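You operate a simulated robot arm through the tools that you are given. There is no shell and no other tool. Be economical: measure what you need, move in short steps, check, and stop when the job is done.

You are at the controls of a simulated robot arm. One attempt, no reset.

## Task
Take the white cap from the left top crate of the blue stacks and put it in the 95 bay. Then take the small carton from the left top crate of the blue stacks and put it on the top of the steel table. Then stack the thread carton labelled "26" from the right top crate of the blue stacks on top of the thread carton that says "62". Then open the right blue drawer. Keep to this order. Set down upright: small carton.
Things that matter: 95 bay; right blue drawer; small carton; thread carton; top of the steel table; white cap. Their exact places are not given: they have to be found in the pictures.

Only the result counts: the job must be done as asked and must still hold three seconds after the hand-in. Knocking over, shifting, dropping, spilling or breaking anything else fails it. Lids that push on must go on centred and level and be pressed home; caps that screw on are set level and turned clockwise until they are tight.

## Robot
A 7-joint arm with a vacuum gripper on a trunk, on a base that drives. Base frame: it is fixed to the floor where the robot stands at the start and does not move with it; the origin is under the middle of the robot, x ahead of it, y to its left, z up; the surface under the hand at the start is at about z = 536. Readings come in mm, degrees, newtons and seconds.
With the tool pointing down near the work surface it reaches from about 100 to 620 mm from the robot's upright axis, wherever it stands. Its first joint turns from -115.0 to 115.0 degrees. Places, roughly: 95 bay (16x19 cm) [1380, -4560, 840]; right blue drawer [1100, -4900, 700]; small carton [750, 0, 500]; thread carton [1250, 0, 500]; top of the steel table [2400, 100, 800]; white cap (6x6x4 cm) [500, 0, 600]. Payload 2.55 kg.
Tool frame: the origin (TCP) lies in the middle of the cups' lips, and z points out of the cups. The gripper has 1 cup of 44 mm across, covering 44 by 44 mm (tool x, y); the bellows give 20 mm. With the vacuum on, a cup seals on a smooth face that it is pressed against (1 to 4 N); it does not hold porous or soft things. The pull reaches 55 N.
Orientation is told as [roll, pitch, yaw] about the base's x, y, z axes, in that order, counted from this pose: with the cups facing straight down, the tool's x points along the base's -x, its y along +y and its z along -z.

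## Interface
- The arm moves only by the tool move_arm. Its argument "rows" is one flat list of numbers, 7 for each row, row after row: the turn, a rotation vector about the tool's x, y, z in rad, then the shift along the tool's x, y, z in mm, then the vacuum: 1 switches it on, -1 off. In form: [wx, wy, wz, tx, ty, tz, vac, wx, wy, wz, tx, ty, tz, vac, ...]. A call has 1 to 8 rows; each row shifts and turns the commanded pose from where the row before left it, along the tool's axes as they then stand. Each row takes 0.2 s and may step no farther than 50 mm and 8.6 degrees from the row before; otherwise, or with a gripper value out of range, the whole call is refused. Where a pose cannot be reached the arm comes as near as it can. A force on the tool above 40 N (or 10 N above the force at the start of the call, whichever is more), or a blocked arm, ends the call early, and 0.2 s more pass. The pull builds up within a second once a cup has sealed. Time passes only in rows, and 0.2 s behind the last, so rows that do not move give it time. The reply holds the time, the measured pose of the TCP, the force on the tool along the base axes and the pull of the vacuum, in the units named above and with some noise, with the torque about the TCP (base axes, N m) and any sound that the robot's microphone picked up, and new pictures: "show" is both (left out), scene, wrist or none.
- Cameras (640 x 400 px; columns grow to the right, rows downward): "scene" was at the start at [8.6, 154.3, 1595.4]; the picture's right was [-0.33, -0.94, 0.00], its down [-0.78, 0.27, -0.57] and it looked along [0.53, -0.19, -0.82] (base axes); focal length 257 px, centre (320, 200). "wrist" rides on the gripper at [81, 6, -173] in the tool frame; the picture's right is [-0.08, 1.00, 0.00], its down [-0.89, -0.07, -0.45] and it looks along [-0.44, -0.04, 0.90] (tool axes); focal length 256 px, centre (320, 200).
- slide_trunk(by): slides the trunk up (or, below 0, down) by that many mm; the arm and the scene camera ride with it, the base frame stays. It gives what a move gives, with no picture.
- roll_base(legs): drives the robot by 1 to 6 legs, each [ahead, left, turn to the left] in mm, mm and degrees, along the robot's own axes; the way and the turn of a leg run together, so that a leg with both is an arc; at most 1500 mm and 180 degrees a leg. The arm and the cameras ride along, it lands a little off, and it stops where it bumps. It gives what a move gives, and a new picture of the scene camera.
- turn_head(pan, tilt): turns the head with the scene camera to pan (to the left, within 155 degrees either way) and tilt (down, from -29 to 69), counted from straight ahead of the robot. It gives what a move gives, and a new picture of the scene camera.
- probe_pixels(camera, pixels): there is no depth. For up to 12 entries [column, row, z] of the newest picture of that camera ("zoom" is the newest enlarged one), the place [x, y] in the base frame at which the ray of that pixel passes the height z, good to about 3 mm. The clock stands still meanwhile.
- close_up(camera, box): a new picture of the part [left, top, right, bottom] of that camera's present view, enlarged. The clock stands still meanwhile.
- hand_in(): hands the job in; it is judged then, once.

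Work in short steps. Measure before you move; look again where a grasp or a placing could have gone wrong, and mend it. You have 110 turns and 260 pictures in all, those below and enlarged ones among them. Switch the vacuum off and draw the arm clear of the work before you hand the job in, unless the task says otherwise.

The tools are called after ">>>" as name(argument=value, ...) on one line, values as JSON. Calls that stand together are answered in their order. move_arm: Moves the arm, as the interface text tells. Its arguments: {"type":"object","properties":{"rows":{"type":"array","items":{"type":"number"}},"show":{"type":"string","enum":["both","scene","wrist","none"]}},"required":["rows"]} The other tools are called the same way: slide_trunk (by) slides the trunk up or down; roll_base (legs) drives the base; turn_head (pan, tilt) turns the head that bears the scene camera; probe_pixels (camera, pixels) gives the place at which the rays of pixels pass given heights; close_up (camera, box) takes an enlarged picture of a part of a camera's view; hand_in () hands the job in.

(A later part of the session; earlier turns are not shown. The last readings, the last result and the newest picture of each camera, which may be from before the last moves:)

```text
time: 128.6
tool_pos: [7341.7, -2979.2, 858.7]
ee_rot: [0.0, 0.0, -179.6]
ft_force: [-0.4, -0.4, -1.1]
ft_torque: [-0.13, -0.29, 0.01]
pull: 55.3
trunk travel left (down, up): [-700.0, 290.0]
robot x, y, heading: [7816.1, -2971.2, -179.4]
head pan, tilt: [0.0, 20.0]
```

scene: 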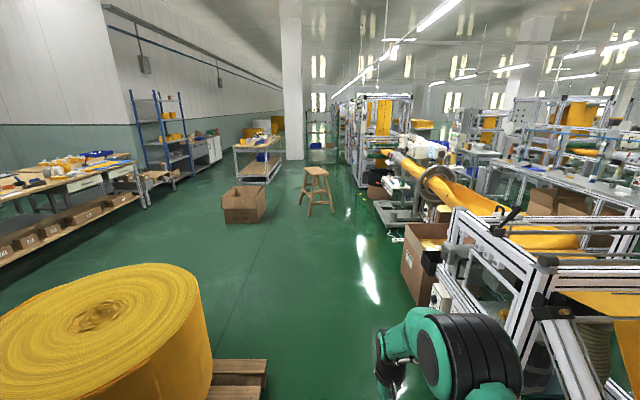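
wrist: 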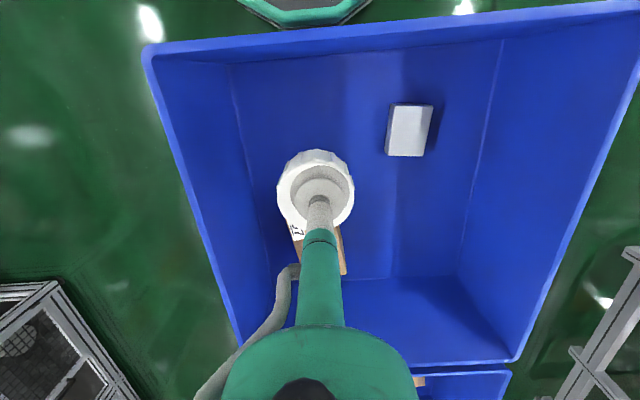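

>>> probe_pixels(camera="scene", pixels=[[224, 222, 0], [262, 220, 0], [302, 213, 0], [334, 213, 0], [240, 183, 0], [272, 185, 0], [283, 160, 0], [143, 205, 0], [375, 225, 0], [418, 298, 0], [305, 165, 0]])

>>> close_up(camera="scene", box=[120, 90, 360, 240])

>>> roll_base(legs=[[1400, 0, 0], [500, 0, 0]])

```text
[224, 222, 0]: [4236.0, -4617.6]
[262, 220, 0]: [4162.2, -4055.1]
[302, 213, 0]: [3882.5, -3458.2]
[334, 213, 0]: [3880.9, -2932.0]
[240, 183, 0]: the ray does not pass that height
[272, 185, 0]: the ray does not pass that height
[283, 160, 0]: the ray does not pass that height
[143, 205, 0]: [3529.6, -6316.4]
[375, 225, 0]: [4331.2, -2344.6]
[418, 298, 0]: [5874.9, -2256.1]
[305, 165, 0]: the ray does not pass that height
```

```text
2.67 times, centred on (240, 165) of scene
```

zoom: 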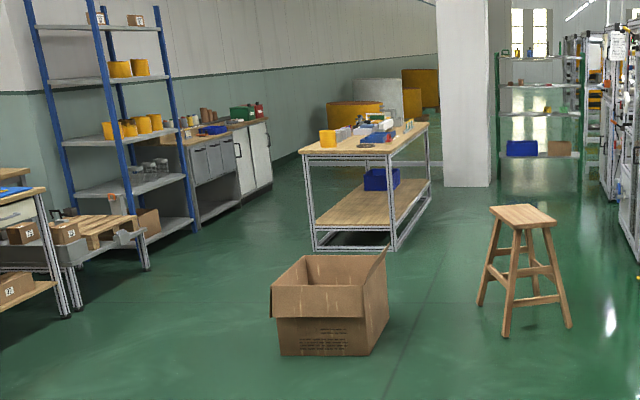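

```text
time: 138.1
tool_pos: [5444.9, -2998.3, 859.5]
ee_rot: [-0.1, 0.0, -179.4]
ft_force: [0.8, -0.5, 0.3]
ft_torque: [-0.09, -0.3, 0.0]
pull: 55.2
trunk travel left (down, up): [-700.0, 290.0]
robot x, y, heading: [5918.6, -2985.0, -179.4]
head pan, tilt: [0.0, 20.0]
```

scene: 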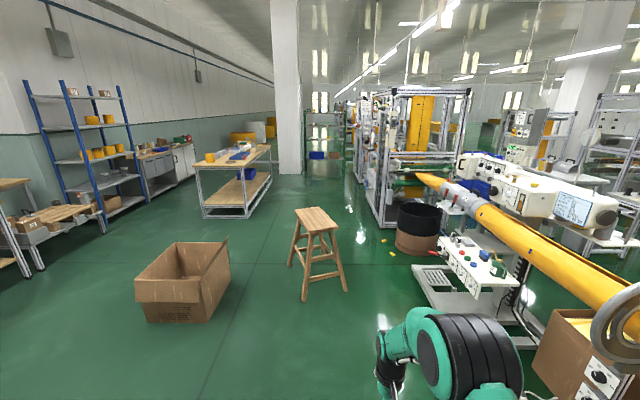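

>>> probe_pixels(camera="scene", pixels=[[203, 217, 0], [247, 217, 0], [271, 185, 0], [192, 168, 840], [250, 166, 840], [271, 150, 840], [148, 322, 0], [230, 290, 0], [170, 262, 0], [102, 232, 0], [305, 302, 0], [348, 290, 0]])

>>> close_up(camera="scene", box=[170, 120, 300, 230])

```text
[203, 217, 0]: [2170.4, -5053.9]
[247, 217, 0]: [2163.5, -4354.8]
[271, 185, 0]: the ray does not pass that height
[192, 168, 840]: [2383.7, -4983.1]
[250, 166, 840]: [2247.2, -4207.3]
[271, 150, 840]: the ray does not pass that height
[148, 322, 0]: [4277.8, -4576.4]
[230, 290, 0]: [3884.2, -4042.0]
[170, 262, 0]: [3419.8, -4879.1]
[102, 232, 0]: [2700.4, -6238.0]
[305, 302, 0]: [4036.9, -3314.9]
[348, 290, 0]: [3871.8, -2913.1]
```

```text
3.64 times, centred on (235, 175) of scene
```

zoom: 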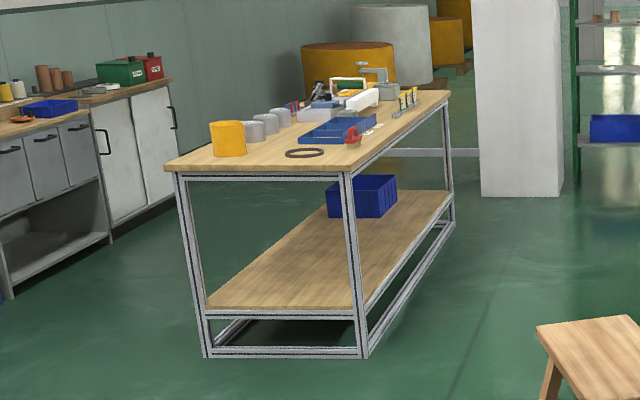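

The bench spans x≈500–2200, y≈−4250…−5050. I go around the open box on its far side (y≈−5550), which also lets me see the bench's −y side.

>>> roll_base(legs=[[0, 1300, 0], [0, 1250, 0], [1400, 0, 0], [1400, 0, 0]])

>>> turn_head(pan=-25, tilt=25)

```text
time: 163.4
tool_pos: [2640.6, -5431.1, 859.5]
ee_rot: [0.1, 0.0, 178.9]
ft_force: [0.3, 0.1, 0.1]
ft_torque: [-0.11, -0.33, -0.03]
pull: 55.0
trunk travel left (down, up): [-700.0, 290.0]
robot x, y, heading: [3115.8, -5433.5, 178.8]
head pan, tilt: [0.0, 20.0]
```

scene: 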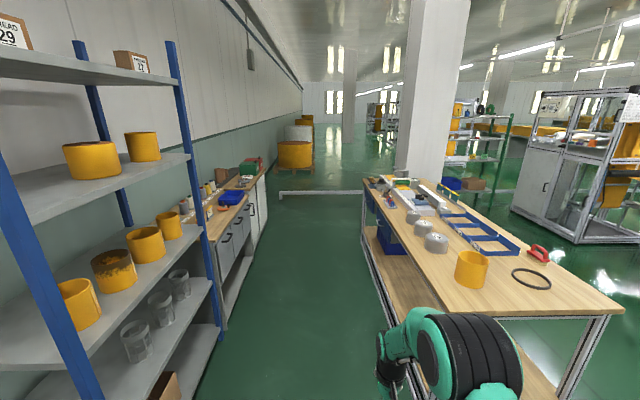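

```text
time: 164.3
tool_pos: [2638.9, -5431.6, 860.0]
ee_rot: [0.0, 0.0, 178.9]
ft_force: [-0.3, -0.2, -0.9]
ft_torque: [-0.12, -0.3, 0.0]
pull: 54.8
trunk travel left (down, up): [-700.0, 290.0]
robot x, y, heading: [3115.6, -5429.6, 179.0]
head pan, tilt: [-25.0, 25.0]
```

scene: 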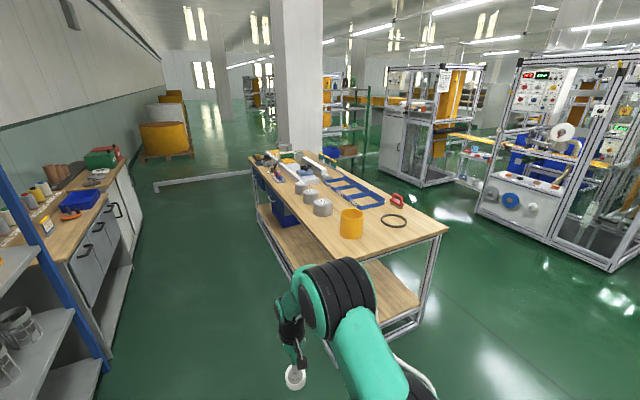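

>>> close_up(camera="scene", box=[240, 140, 450, 270])

>>> probe_pixels(camera="scene", pixels=[[447, 233, 840], [320, 232, 840], [250, 155, 840], [305, 152, 840], [360, 195, 840], [275, 175, 700], [105, 370, 0], [155, 188, 0]])

```text
3.05 times, centred on (345, 205) of scene
```

zoom: 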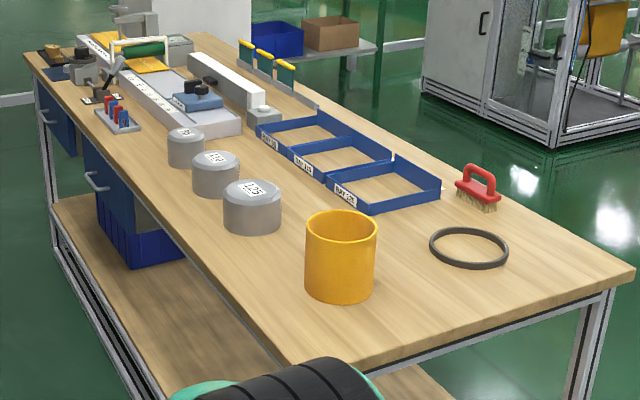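

```text
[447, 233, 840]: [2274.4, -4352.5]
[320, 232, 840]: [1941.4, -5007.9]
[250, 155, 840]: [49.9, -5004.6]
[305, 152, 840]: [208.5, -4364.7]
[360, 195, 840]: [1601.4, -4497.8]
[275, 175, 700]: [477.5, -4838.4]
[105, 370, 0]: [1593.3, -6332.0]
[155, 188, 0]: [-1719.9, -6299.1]
```

>>> close_up(camera="scene", box=[318, 172, 388, 216])

>>> close_up(camera="scene", box=[250, 150, 330, 240])

>>> probe_pixels(camera="scene", pixels=[[364, 210, 850], [385, 200, 850], [325, 180, 850], [346, 187, 850], [352, 199, 860], [339, 191, 860]])

```text
9.09 times, centred on (353, 194) of scene
```

zoom: 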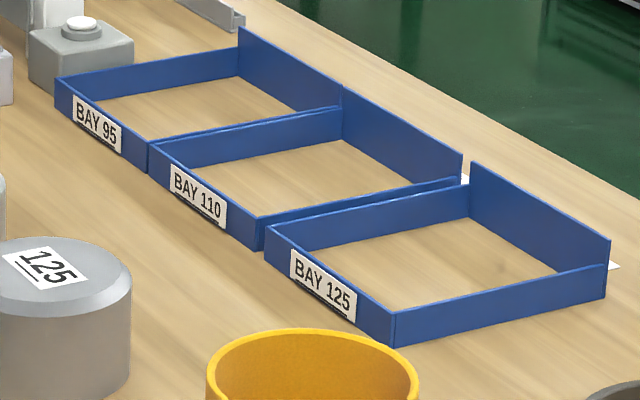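

```text
4.44 times, centred on (290, 195) of scene
```

zoom: 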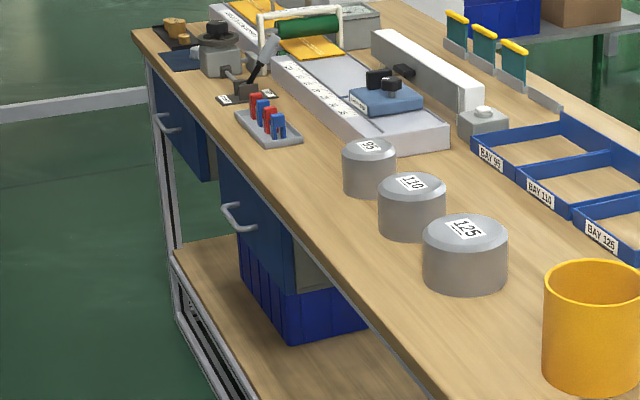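

```text
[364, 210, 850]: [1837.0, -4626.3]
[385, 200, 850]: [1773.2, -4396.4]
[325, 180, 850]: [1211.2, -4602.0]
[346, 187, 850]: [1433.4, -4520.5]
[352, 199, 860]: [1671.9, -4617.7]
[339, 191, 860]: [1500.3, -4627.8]
```

BAY 95 is the bay at the far (−x) end. I go round the bench's end to its +y side for placing.

>>> roll_base(legs=[[310, 0, 0], [0, 0, -89], [1000, 0, 0], [850, 0, 0]])

```text
time: 179.1
tool_pos: [2826.5, -3106.1, 859.5]
ee_rot: [0.1, 0.0, 88.3]
ft_force: [-0.6, 0.0, 0.1]
ft_torque: [-0.33, 0.1, -0.01]
pull: 55.0
trunk travel left (down, up): [-700.0, 290.0]
robot x, y, heading: [2821.0, -3580.1, 88.2]
head pan, tilt: [-25.0, 25.0]
```

scene: 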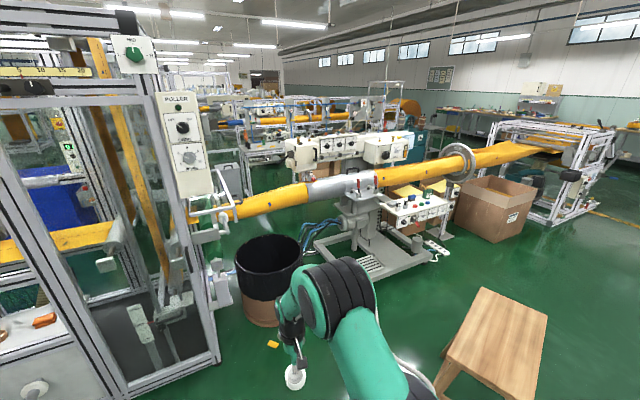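

>>> roll_base(legs=[[0, 0, 91.8], [1430, 0, 0], [0, 0, 90]])

>>> turn_head(pan=0, tilt=45)

```text
time: 193.7
tool_pos: [1438.6, -4060.6, 858.8]
ee_rot: [-0.1, 0.0, -91.6]
ft_force: [0.6, 0.5, -0.4]
ft_torque: [0.25, -0.06, -0.02]
pull: 55.1
trunk travel left (down, up): [-700.0, 290.0]
robot x, y, heading: [1442.4, -3586.1, -91.4]
head pan, tilt: [-25.0, 25.0]
```

scene: 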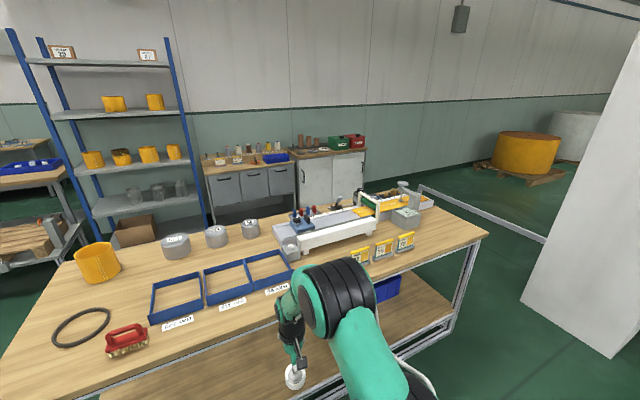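

```text
time: 194.5
tool_pos: [1438.8, -4059.6, 859.3]
ee_rot: [0.0, 0.0, -91.7]
ft_force: [-0.6, 0.9, -0.5]
ft_torque: [0.23, -0.05, -0.02]
pull: 54.8
trunk travel left (down, up): [-700.0, 290.0]
robot x, y, heading: [1441.1, -3584.7, -91.7]
head pan, tilt: [0.0, 45.0]
```

scene: 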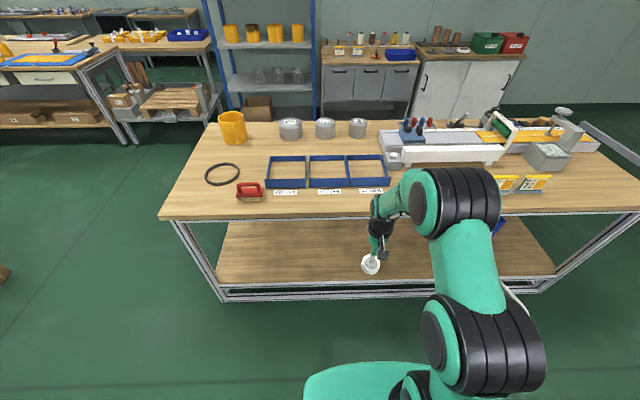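

>>> close_up(camera="scene", box=[230, 110, 410, 222])

>>> probe_pixels(camera="scene", pixels=[[350, 158, 840], [382, 157, 840], [349, 187, 840], [389, 186, 840], [345, 155, 860], [163, 216, 840], [500, 214, 840], [190, 222, 0], [305, 222, 0]])

```text
3.56 times, centred on (320, 166) of scene
```

zoom: 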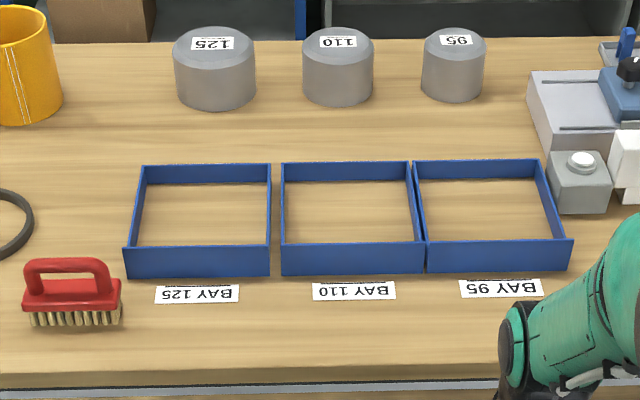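

```text
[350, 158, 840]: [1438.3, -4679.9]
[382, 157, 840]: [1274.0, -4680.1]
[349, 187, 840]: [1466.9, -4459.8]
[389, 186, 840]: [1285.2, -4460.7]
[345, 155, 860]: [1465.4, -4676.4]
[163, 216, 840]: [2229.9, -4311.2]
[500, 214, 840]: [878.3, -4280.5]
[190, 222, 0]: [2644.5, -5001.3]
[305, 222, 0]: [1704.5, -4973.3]
```

Bay 95's middle is about (1370,−4560). I raise the trunk so the cap clears the bench, then drive up to y≈−3995.

>>> slide_trunk(by=180)

>>> roll_base(legs=[[0, -65, 1.6], [400, 0, 0]])

>>> turn_head(pan=5, tilt=55)

>>> move_arm(rows=[0, 0, 0, 0, 0, 0, 1], show="wrist")

```text
time: 196.5
tool_pos: [1439.2, -4061.0, 1039.0]
ee_rot: [0.0, 0.0, -91.6]
ft_force: [0.1, 0.5, -0.5]
ft_torque: [0.23, -0.06, -0.05]
pull: 54.8
trunk travel left (down, up): [-880.0, 110.0]
robot x, y, heading: [1443.2, -3585.0, -91.6]
head pan, tilt: [0.0, 45.0]
```

```text
time: 199.7
tool_pos: [1389.8, -4463.2, 1038.8]
ee_rot: [0.1, -0.1, -89.7]
ft_force: [-0.6, -0.1, -0.9]
ft_torque: [0.23, -0.04, -0.01]
pull: 55.2
trunk travel left (down, up): [-880.0, 110.0]
robot x, y, heading: [1380.0, -3992.5, -89.6]
head pan, tilt: [0.0, 45.0]
```

scene: 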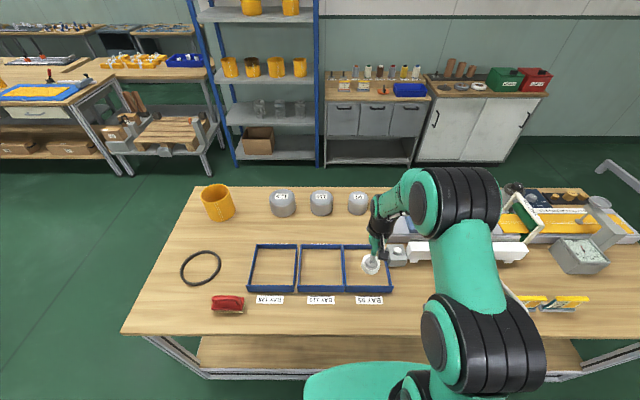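

```text
time: 200.4
tool_pos: [1391.0, -4464.3, 1039.1]
ee_rot: [0.0, -0.1, -89.6]
ft_force: [0.1, 0.5, -0.4]
ft_torque: [0.26, -0.09, -0.01]
pull: 54.9
trunk travel left (down, up): [-880.0, 110.0]
robot x, y, heading: [1381.8, -3988.6, -89.5]
head pan, tilt: [5.0, 55.0]
```

scene: 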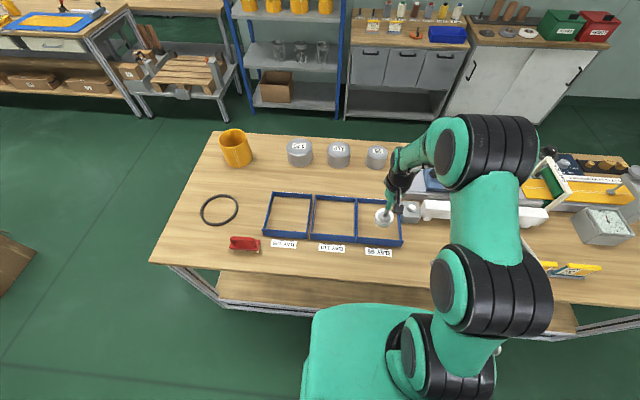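

```text
time: 200.8
tool_pos: [1390.4, -4464.1, 1038.1]
ee_rot: [0.0, 0.0, -89.6]
ft_force: [-0.2, 0.9, -0.1]
ft_torque: [0.2, -0.05, -0.01]
pull: 54.6
trunk travel left (down, up): [-880.0, 110.0]
robot x, y, heading: [1378.2, -3985.8, -89.5]
head pan, tilt: [5.0, 55.0]
```

wrist: 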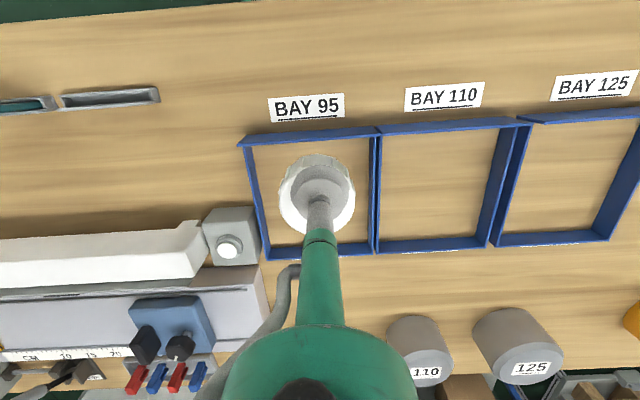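

>>> probe_pixels(camera="wrist", pixels=[[252, 150, 840], [371, 140, 840], [371, 250, 840], [268, 255, 840], [240, 143, 870], [378, 130, 870], [376, 252, 870], [265, 258, 870]])

>>> probe_pixels(camera="scene", pixels=[[361, 198, 840], [356, 240, 840], [403, 245, 840], [399, 202, 840]])

```text
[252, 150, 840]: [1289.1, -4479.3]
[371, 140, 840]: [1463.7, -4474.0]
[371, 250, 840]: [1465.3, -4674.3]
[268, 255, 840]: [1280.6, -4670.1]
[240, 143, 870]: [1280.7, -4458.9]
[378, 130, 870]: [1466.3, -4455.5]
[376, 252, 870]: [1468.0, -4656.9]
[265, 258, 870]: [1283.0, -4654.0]
```

```text
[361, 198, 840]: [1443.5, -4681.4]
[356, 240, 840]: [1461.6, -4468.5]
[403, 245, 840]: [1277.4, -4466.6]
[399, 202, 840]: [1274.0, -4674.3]
```

I move over the bay centre (1372,−4572) and lower to a little above.

>>> move_arm(rows=[0, 0, 0, -45, -9, 0, 1, 0, 0, 0, -45, -9, 0, 1, 0, 0, 0, -18, 0, 30, 1, 0, 0, 0, 0, 0, 45, 1, 0, 0, 0, 0, 0, 45, 1, 0, 0, 0, 0, 0, 0, 1], show="both")

```text
time: 202.2
tool_pos: [1371.9, -4575.8, 917.1]
ee_rot: [0.0, -0.1, -89.7]
ft_force: [-0.2, -1.0, -0.7]
ft_torque: [0.2, -0.01, -0.02]
pull: 54.6
trunk travel left (down, up): [-880.0, 110.0]
robot x, y, heading: [1379.5, -3990.2, -89.7]
head pan, tilt: [5.0, 55.0]
```

scene: 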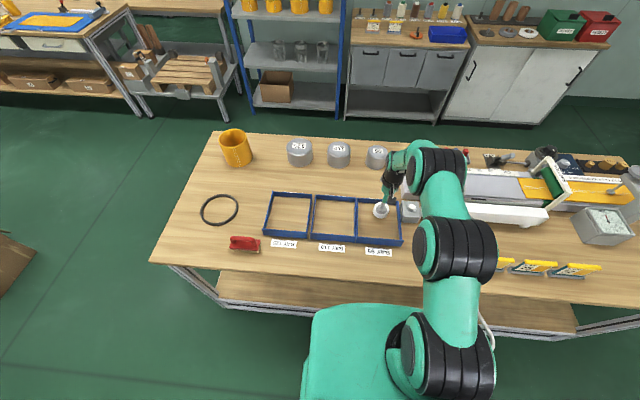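
wrist: 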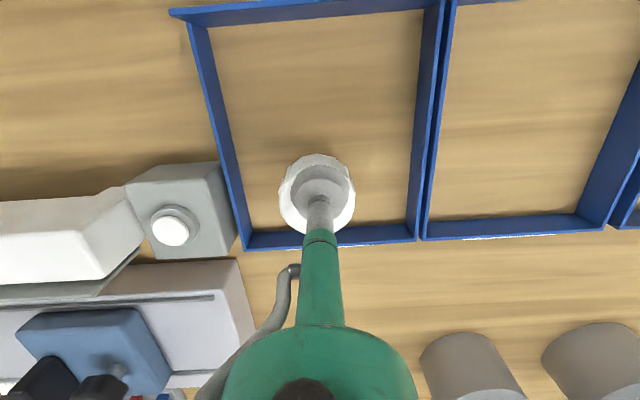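

>>> move_arm(rows=[0, 0, 0, 4, 0, 15, 1, 0, 0, 0, 0, 0, 10, 1, 0, 0, 0, 0, 0, 6, 1, 0, 0, 0, 0, 0, 3, 1, 0, 0, 0, 0, 0, 2, 1, 0, 0, 0, 0, 0, 0, 1], show="wrist")

```text
time: 203.6
tool_pos: [1372.1, -4569.7, 886.5]
ee_rot: [0.0, -0.4, -89.6]
ft_force: [2.0, 0.4, 11.0]
ft_torque: [-0.08, 0.07, 0.04]
pull: 54.5
trunk travel left (down, up): [-880.0, 110.0]
robot x, y, heading: [1381.2, -3989.4, -89.5]
head pan, tilt: [5.0, 55.0]
```

wrist: 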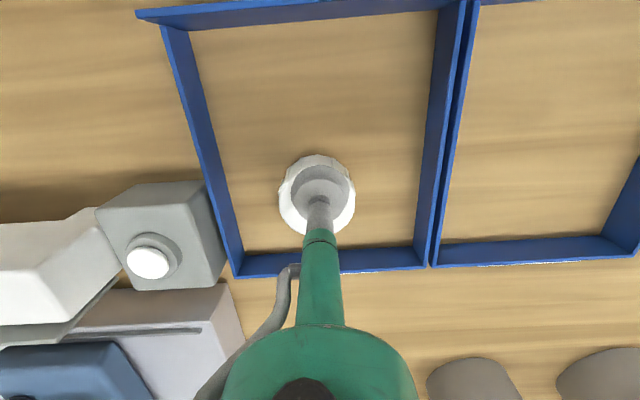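

Contact (11 N up). I release the vacuum, wait, and lift away.

>>> move_arm(rows=[0, 0, 0, 0, 0, -3, -1, 0, 0, 0, 0, 0, 0, -1, 0, 0, 0, 0, 0, 0, -1, 0, 0, 0, 0, 0, -8, -1, 0, 0, 0, 0, 0, -30, -1, 0, 0, 0, 0, 0, -45, -1, 0, 0, 0, 0, 0, -45, -1, 0, 0, 0, 40, 0, -40, -1], show="wrist")

>>> move_arm(rows=[0, 0, 0, 45, 0, 0, -1, 0, 0, 0, 45, 0, 0, -1, 0, 0, 0, 45, 0, 0, -1], show="wrist")

>>> close_up(camera="scene", box=[230, 130, 430, 270])

```text
refused: row 8 steps farther than a row can; nothing moved
```

```text
time: 204.4
tool_pos: [1373.3, -4477.0, 896.3]
ee_rot: [-0.1, -4.3, -89.6]
ft_force: [0.3, -9.1, -4.7]
ft_torque: [-0.32, -0.01, -0.01]
pull: 0.1
trunk travel left (down, up): [-880.0, 110.0]
robot x, y, heading: [1379.0, -3988.2, -89.7]
head pan, tilt: [5.0, 55.0]
stopped in row 3: the force on the tool passed its limit at 59 N (the readings are from after the stop); the commanded pose is now the measured one
```

wrist: 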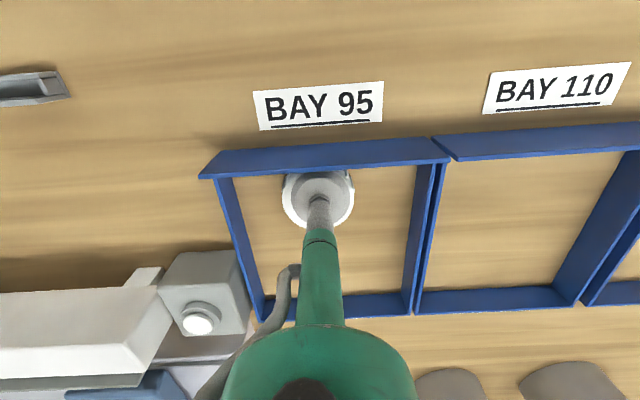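

```text
2.86 times, centred on (330, 200) of scene
```

zoom: 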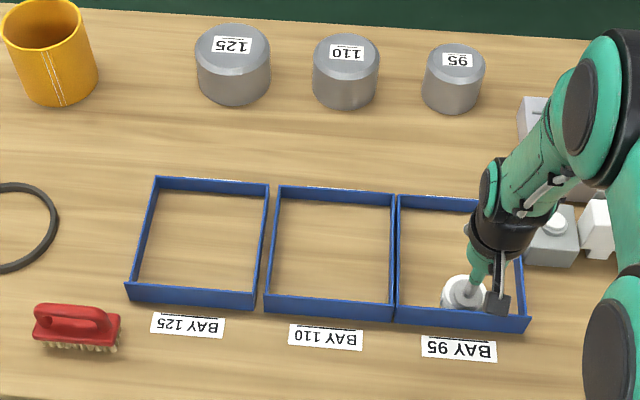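

My lift row was refused, so the sideways move slid the cap against the bay wall before releasing. Vacuum is now off; I lift straight up gently and check.

>>> move_arm(rows=[0, 0, 0, 0, 0, 0, -1, 0, 0, 0, 0, 0, -5, -1, 0, 0, 0, 0, 0, -10, -1, 0, 0, 0, 0, 0, -40, -1, 0, 0, 0, 0, 0, -40, -1, 0, 0, 0, 0, 0, -40, -1], show="wrist")

>>> close_up(camera="scene", box=[230, 130, 430, 270])

```text
time: 205.8
tool_pos: [1374.6, -4461.6, 1029.8]
ee_rot: [-0.1, -3.7, -89.6]
ft_force: [0.5, 0.1, 0.2]
ft_torque: [-0.04, 0.01, 0.03]
pull: 0.0
trunk travel left (down, up): [-880.0, 110.0]
robot x, y, heading: [1378.9, -3990.7, -89.8]
head pan, tilt: [5.0, 55.0]
```

wrist: 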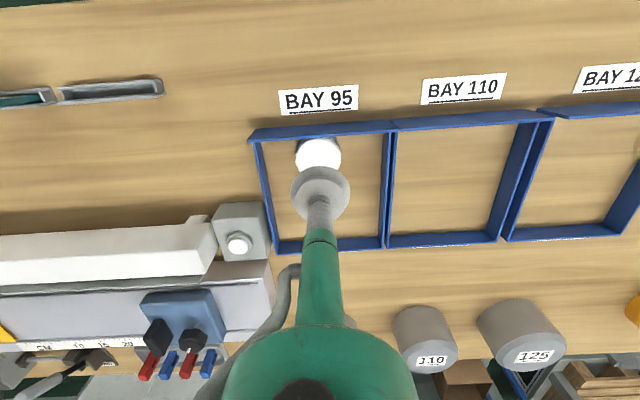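

```text
2.86 times, centred on (330, 200) of scene
```

zoom: 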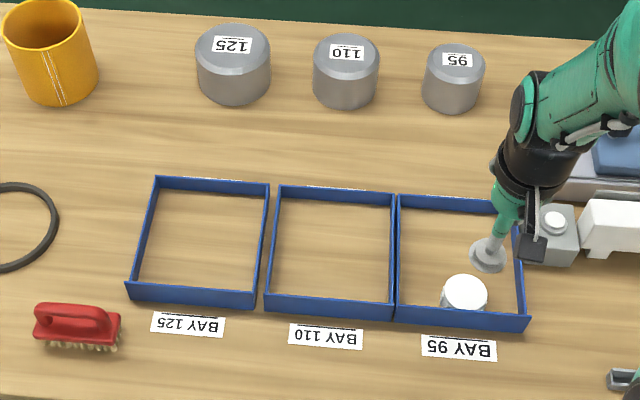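

>>> close_up(camera="wrist", box=[240, 110, 400, 210])

>>> close_up(camera="scene", box=[350, 185, 420, 255])

>>> probe_pixels(camera="wrist", pixels=[[318, 156, 880], [297, 156, 880], [341, 158, 880], [252, 148, 840], [386, 138, 840], [278, 250, 840], [382, 245, 840]])

```text
4.00 times, centred on (320, 160) of wrist
```

zoom: 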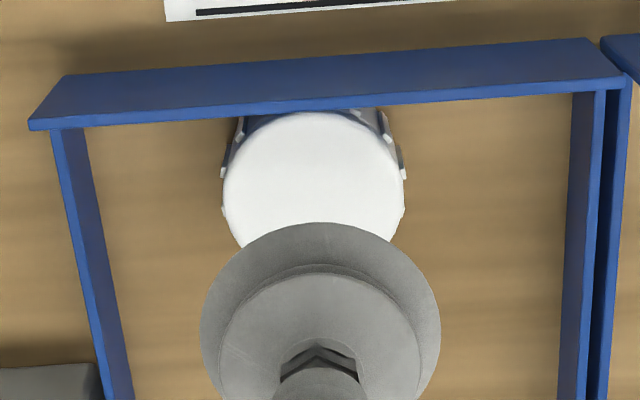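

```text
5.71 times, centred on (385, 220) of scene
```

zoom: 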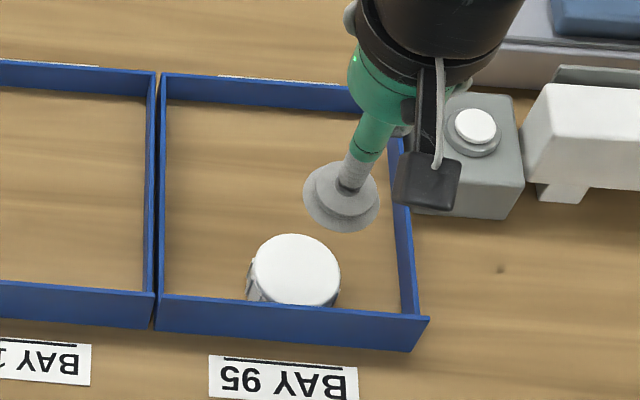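

```text
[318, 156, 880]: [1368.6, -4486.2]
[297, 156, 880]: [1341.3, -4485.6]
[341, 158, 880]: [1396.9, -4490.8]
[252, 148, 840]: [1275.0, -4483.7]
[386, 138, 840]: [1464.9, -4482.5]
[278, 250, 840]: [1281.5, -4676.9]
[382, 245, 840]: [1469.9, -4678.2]
```

The cap is flat but tight against the +y wall; I'll re-grip it and centre it. First level the tool and go above the cap (1369,−4492).

>>> move_arm(rows=[0, 0.0646, 0, -30, -5, 0, -1, 0, 0, 0, 0, 0, 45, -1, 0, 0, 0, 0, 0, 45, -1, 0, 0, 0, 0, 0, 25, -1, 0, 0, 0, 0, 0, 0, -1], show="both")

```text
time: 207.0
tool_pos: [1366.7, -4494.5, 918.2]
ee_rot: [-0.1, 0.0, -89.6]
ft_force: [-0.7, -0.6, -1.5]
ft_torque: [0.0, -0.01, -0.01]
pull: 0.1
trunk travel left (down, up): [-880.0, 110.0]
robot x, y, heading: [1380.0, -3990.6, -89.7]
head pan, tilt: [5.0, 55.0]
```

scene: 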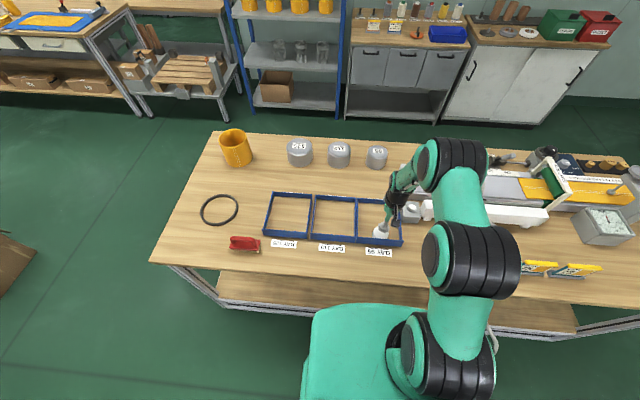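
wrist: 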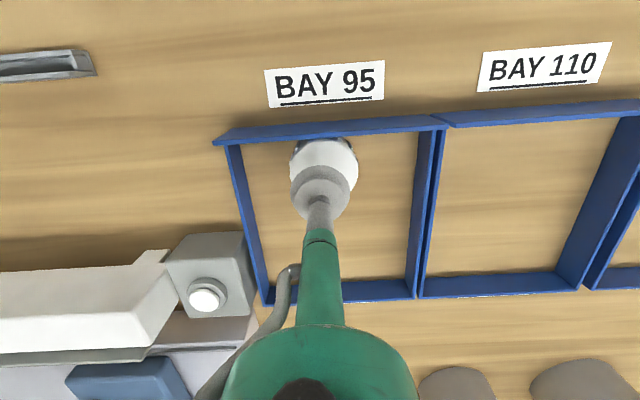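

>>> move_arm(rows=[0, 0, 0, 0, 3, 15, 1, 0, 0, 0, 0, 0, 12, 1, 0, 0, 0, 0, 0, 7, 1, 0, 0, 0, 0, 0, 4, 1, 0, 0, 0, 0, 0, 0, 1, 0, 0, 0, 0, 0, 0, 1], show="none")

```text
time: 208.4
tool_pos: [1370.1, -4494.5, 882.4]
ee_rot: [0.0, -0.5, -89.7]
ft_force: [1.7, 2.7, 29.9]
ft_torque: [-0.04, -0.1, 0.0]
pull: 55.3
trunk travel left (down, up): [-880.0, 110.0]
robot x, y, heading: [1383.0, -3993.4, -89.4]
head pan, tilt: [5.0, 55.0]
```

Sealed. I lift 20 mm, shift 75 mm toward −y, and lower until contact.

>>> move_arm(rows=[0, 0, 0, 0, 0, -10, 1, 0, 0, 0, 0, 0, -12, 1, 0, 0, 0, -38, 0, 0, 1, 0, 0, 0, -37, 0, 0, 1, 0, 0, 0, 0, 0, 12, 1, 0, 0, 0, 0, 0, 5, 1, 0, 0, 0, 0, 0, 0, 1], show="wrist")

```text
time: 210.0
tool_pos: [1372.7, -4568.3, 883.5]
ee_rot: [-0.2, -0.1, -89.7]
ft_force: [0.8, -0.5, -0.8]
ft_torque: [-0.4, -0.04, -0.02]
pull: 55.1
trunk travel left (down, up): [-880.0, 110.0]
robot x, y, heading: [1381.7, -3991.2, -89.5]
head pan, tilt: [5.0, 55.0]
```

wrist: 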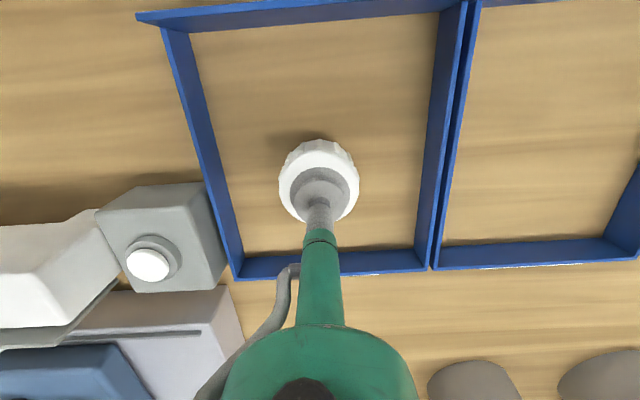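

>>> move_arm(rows=[0, 0, 0, 0, 0, 3, 1, 0, 0, 0, 0, 0, 2, 1, 0, 0, 0, 0, 0, 0, -1, 0, 0, 0, 0, 0, 0, -1, 0, 0, 0, 0, 0, 0, -1, 0, 0, 0, 0, 0, -6, -1, 0, 0, 0, 0, 0, -30, -1], show="wrist")

```text
time: 211.6
tool_pos: [1371.1, -4566.2, 914.5]
ee_rot: [-0.2, 0.0, -89.7]
ft_force: [0.7, -0.1, 0.9]
ft_torque: [-0.01, 0.0, 0.01]
pull: 0.1
trunk travel left (down, up): [-880.0, 110.0]
robot x, y, heading: [1376.8, -3989.7, -89.5]
head pan, tilt: [5.0, 55.0]
```

wrist: 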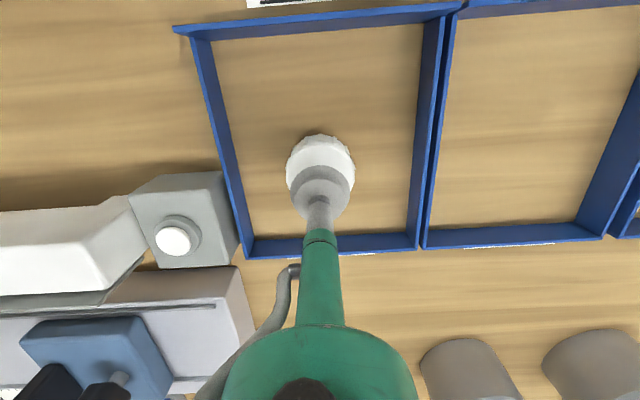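

The cap is released in the middle of bay 95. I lift and pull the arm back to its carry pose.

>>> move_arm(rows=[0, 0, 0, 0, 0, -45, -1, 0, 0, 0, 0, 0, -45, -1, 0, 0, 0, 0, 0, -45, -1, 0, 0, 0, 45, 0, 0, -1, 0, 0, 0, 45, 0, 0, -1, 0, 0, 0, 45, 0, 0, -1], show="both")

```text
time: 213.0
tool_pos: [1371.9, -4430.8, 1052.3]
ee_rot: [0.0, -0.3, -89.6]
ft_force: [-0.1, 1.1, -0.1]
ft_torque: [-0.06, 0.01, 0.01]
pull: 0.0
trunk travel left (down, up): [-880.0, 110.0]
robot x, y, heading: [1381.5, -3990.4, -89.6]
head pan, tilt: [5.0, 55.0]
```

scene: 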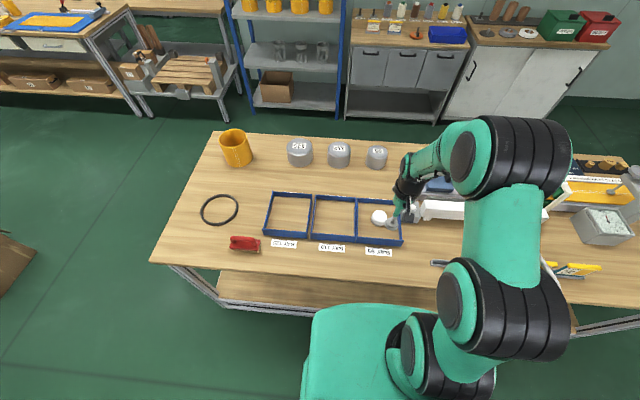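
wrist: 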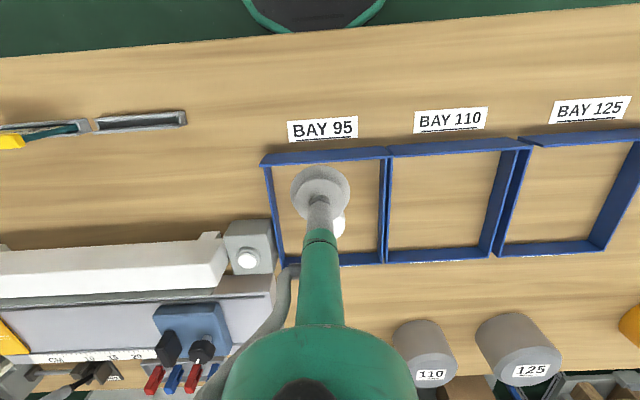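

Cap sits well in bay 95. I retrace the route back to the crates in stages.

>>> roll_base(legs=[[-400, 0, 0], [0, 0, 89.6], [1430, 0, 0], [0, 0, -90], [1000, 0, 0], [860, 0, 0]])

```text
time: 238.6
tool_pos: [2819.0, -5877.2, 1052.7]
ee_rot: [-0.2, 0.1, -89.3]
ft_force: [-0.4, -0.1, 0.3]
ft_torque: [0.01, -0.01, 0.02]
pull: 0.0
trunk travel left (down, up): [-880.0, 110.0]
robot x, y, heading: [2824.8, -5436.4, -89.6]
head pan, tilt: [5.0, 55.0]
```

scene: 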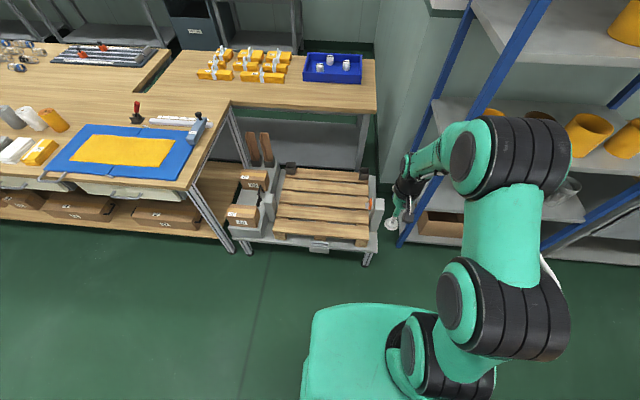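

>>> roll_base(legs=[[0, 0, 89.6], [1400, 0, 0], [1400, 0, 0], [280, 0, 0]])

```text
time: 257.5
tool_pos: [6363.7, -5414.6, 1052.7]
ee_rot: [-0.1, 0.0, 1.8]
ft_force: [0.7, 0.0, -0.3]
ft_torque: [-0.01, 0.02, -0.03]
pull: 0.2
trunk travel left (down, up): [-880.0, 110.0]
robot x, y, heading: [5922.0, -5418.8, 1.7]
head pan, tilt: [5.0, 55.0]
```

scene: 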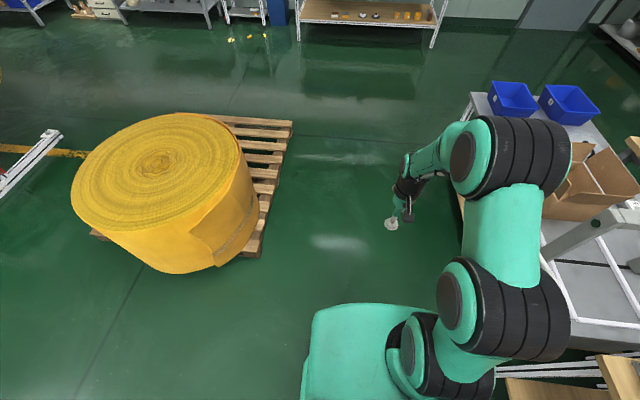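

I continue along y≈−5420 south of the pallet to x≈9240, then turn left.

>>> roll_base(legs=[[0, 0, -1.9], [1400, 0, 0], [1400, 0, 0], [500, 0, 0], [0, 0, 90]])

```text
time: 278.1
tool_pos: [9264.9, -4910.2, 1051.4]
ee_rot: [-0.1, 0.0, 92.2]
ft_force: [0.2, 0.2, 0.2]
ft_torque: [0.04, 0.02, -0.01]
pull: 0.2
trunk travel left (down, up): [-880.0, 110.0]
robot x, y, heading: [9272.5, -5355.1, 92.0]
head pan, tilt: [5.0, 55.0]
```

scene: 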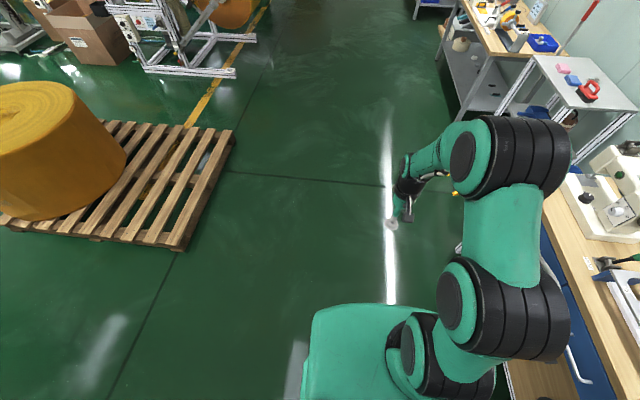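

>>> roll_base(legs=[[0, 220, -2.2], [1400, 0, 0], [1400, 0, 0], [1400, 0, 0], [380, 0, 0], [0, 0, 90]])

```text
time: 305.3
tool_pos: [8538.6, -792.5, 1052.8]
ee_rot: [-0.1, -0.2, -177.0]
ft_force: [0.0, -0.7, -0.1]
ft_torque: [-0.01, 0.0, -0.01]
pull: 0.1
trunk travel left (down, up): [-880.0, 110.0]
robot x, y, heading: [8977.2, -777.7, -177.1]
head pan, tilt: [5.0, 55.0]
```

scene: 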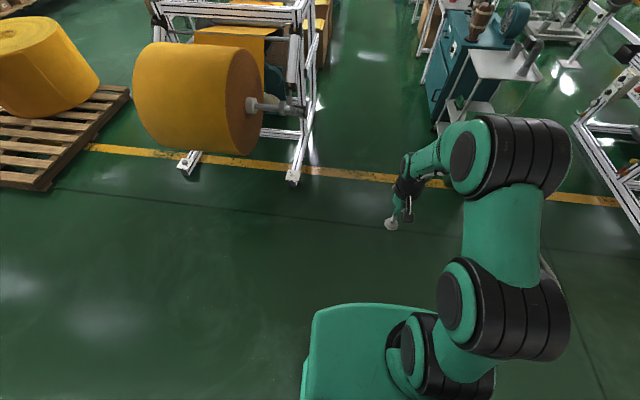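

>>> roll_base(legs=[[0, 60, -2.9], [1400, 0, 0], [1400, 0, 0]])

```text
time: 319.5
tool_pos: [5728.5, -973.6, 1051.8]
ee_rot: [-0.1, -0.1, -175.7]
ft_force: [0.8, 0.2, 0.1]
ft_torque: [0.03, 0.0, 0.0]
pull: 0.1
trunk travel left (down, up): [-880.0, 110.0]
robot x, y, heading: [6166.7, -948.4, -175.8]
head pan, tilt: [5.0, 55.0]
```

scene: 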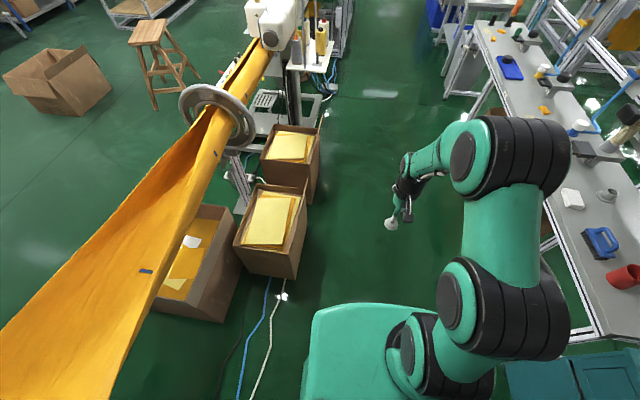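

>>> roll_base(legs=[[0, -120, -4.5], [1400, 0, 0], [1300, 0, 0]])

```text
time: 333.3
tool_pos: [3063.6, -850.7, 1051.3]
ee_rot: [-0.2, 0.1, -178.5]
ft_force: [-0.5, 0.3, 0.4]
ft_torque: [0.01, -0.03, 0.01]
pull: 0.0
trunk travel left (down, up): [-880.0, 110.0]
robot x, y, heading: [3503.5, -844.7, -178.5]
head pan, tilt: [5.0, 55.0]
```

scene: 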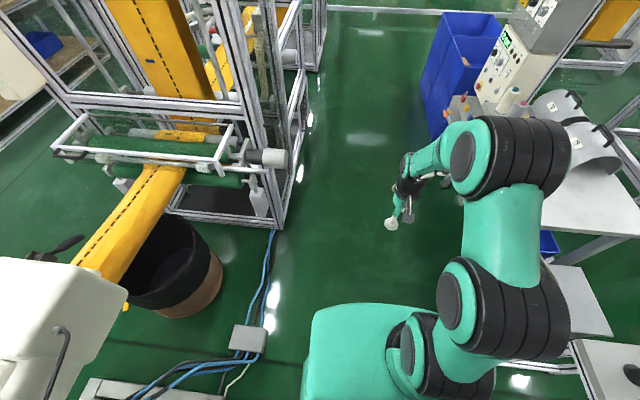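

>>> roll_base(legs=[[0, 0, -1.5], [1400, 0, 0], [1400, 0, 0], [0, 0, -90]])

>>> turn_head(pan=0, tilt=50)

```text
time: 351.3
tool_pos: [667.8, -401.5, 1051.9]
ee_rot: [-0.1, 0.0, 89.4]
ft_force: [-0.5, -0.5, -0.2]
ft_torque: [0.04, 0.02, -0.01]
pull: 0.1
trunk travel left (down, up): [-880.0, 110.0]
robot x, y, heading: [651.0, -842.2, 89.5]
head pan, tilt: [5.0, 55.0]
```

scene: 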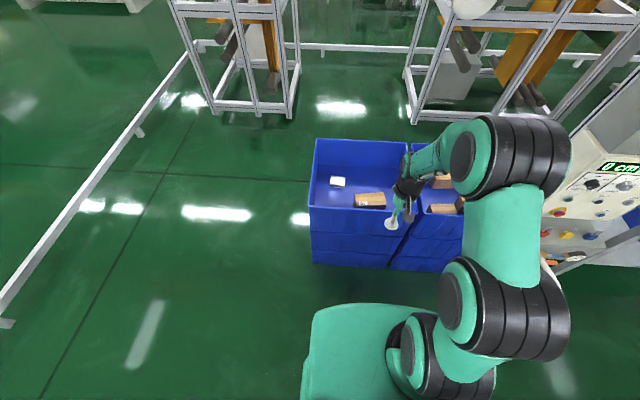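

```text
time: 351.9
tool_pos: [666.6, -401.7, 1051.9]
ee_rot: [-0.1, -0.1, 89.5]
ft_force: [-0.3, 0.6, 0.0]
ft_torque: [0.0, 0.02, -0.02]
pull: 0.1
trunk travel left (down, up): [-880.0, 110.0]
robot x, y, heading: [651.9, -842.5, 89.3]
head pan, tilt: [0.0, 50.0]
```

scene: 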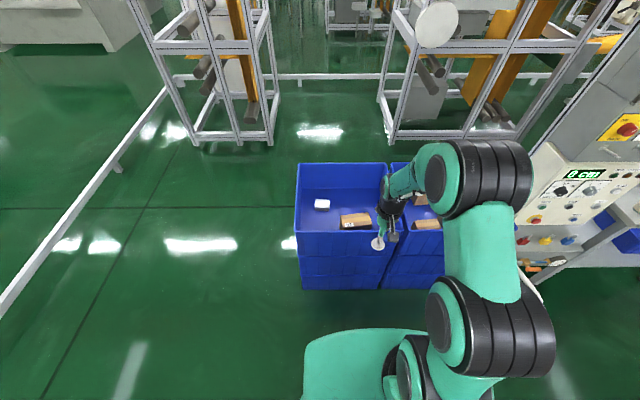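

>>> roll_base(legs=[[350, 30, 0]])

>>> turn_head(pan=0, tilt=60)

>>> move_arm(rows=[0, 0, 0, 0, 0, 0, -1], show="wrist")

```text
time: 354.2
tool_pos: [645.7, -48.7, 1051.7]
ee_rot: [-0.1, 0.0, 88.9]
ft_force: [0.3, -1.0, 0.1]
ft_torque: [0.01, -0.02, 0.04]
pull: 0.2
trunk travel left (down, up): [-880.0, 110.0]
robot x, y, heading: [626.7, -490.4, 88.8]
head pan, tilt: [0.0, 50.0]
```

scene: 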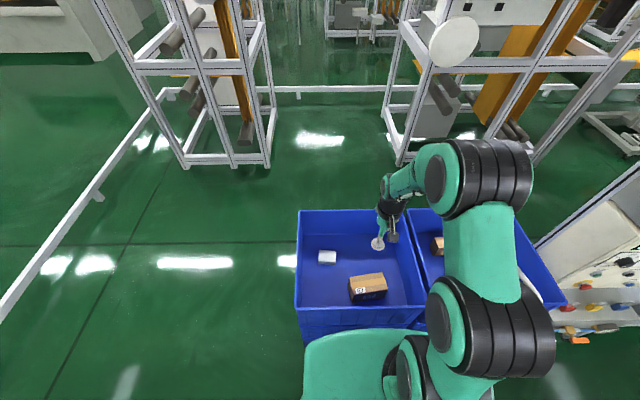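

```text
time: 354.9
tool_pos: [646.5, -50.1, 1052.6]
ee_rot: [-0.1, -0.1, 88.8]
ft_force: [0.5, -0.2, -0.2]
ft_torque: [0.0, 0.01, -0.01]
pull: 0.0
trunk travel left (down, up): [-880.0, 110.0]
robot x, y, heading: [627.9, -492.1, 88.9]
head pan, tilt: [0.0, 60.0]
```

scene: 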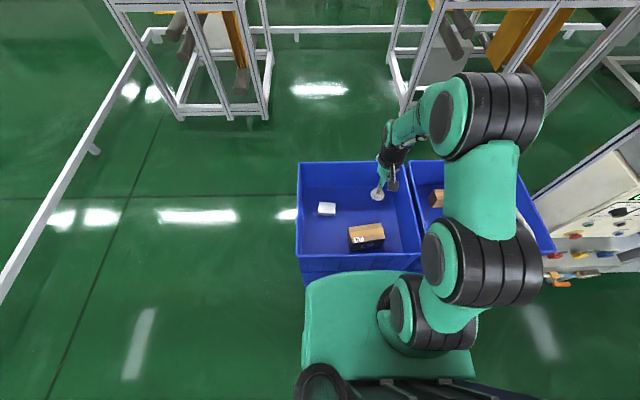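

```text
time: 355.3
tool_pos: [645.3, -48.8, 1051.6]
ee_rot: [-0.1, -0.1, 88.9]
ft_force: [-0.3, -0.6, 0.4]
ft_torque: [-0.05, 0.0, 0.0]
pull: 0.1
trunk travel left (down, up): [-880.0, 110.0]
robot x, y, heading: [626.9, -489.7, 88.8]
head pan, tilt: [0.0, 60.0]
```

wrist: 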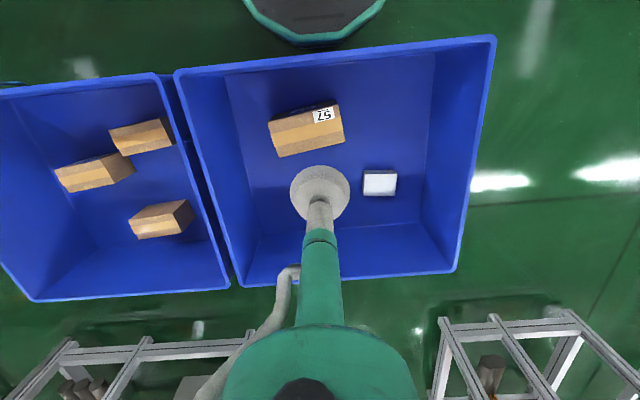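

>>> close_up(camera="wrist", box=[30, 90, 250, 260])

>>> close_up(camera="wrist", box=[250, 90, 420, 210])

>>> close_up(camera="scene", box=[300, 180, 450, 270])

```text
2.35 times, centred on (140, 175) of wrist
```

zoom: 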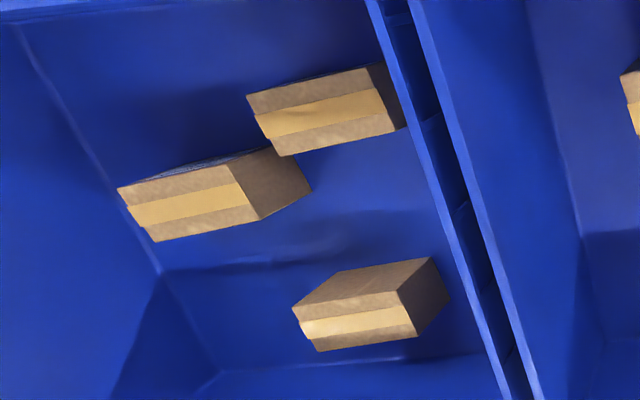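

```text
3.33 times, centred on (335, 150) of wrist
```

zoom: 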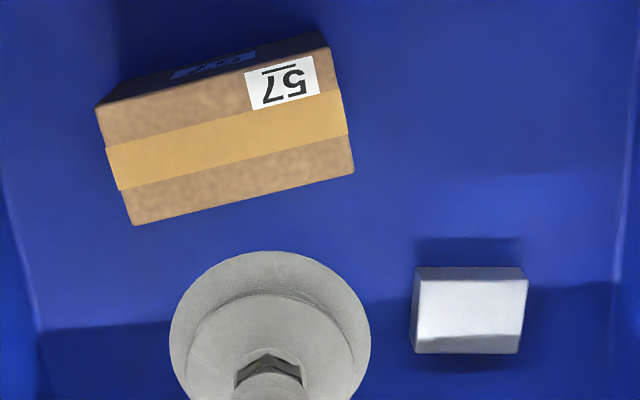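

```text
4.27 times, centred on (375, 225) of scene
```

zoom: 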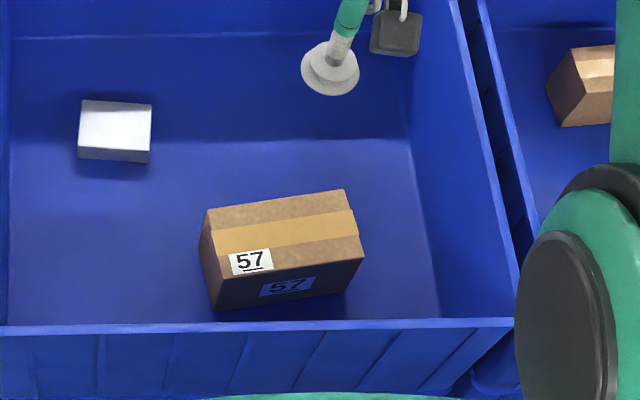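

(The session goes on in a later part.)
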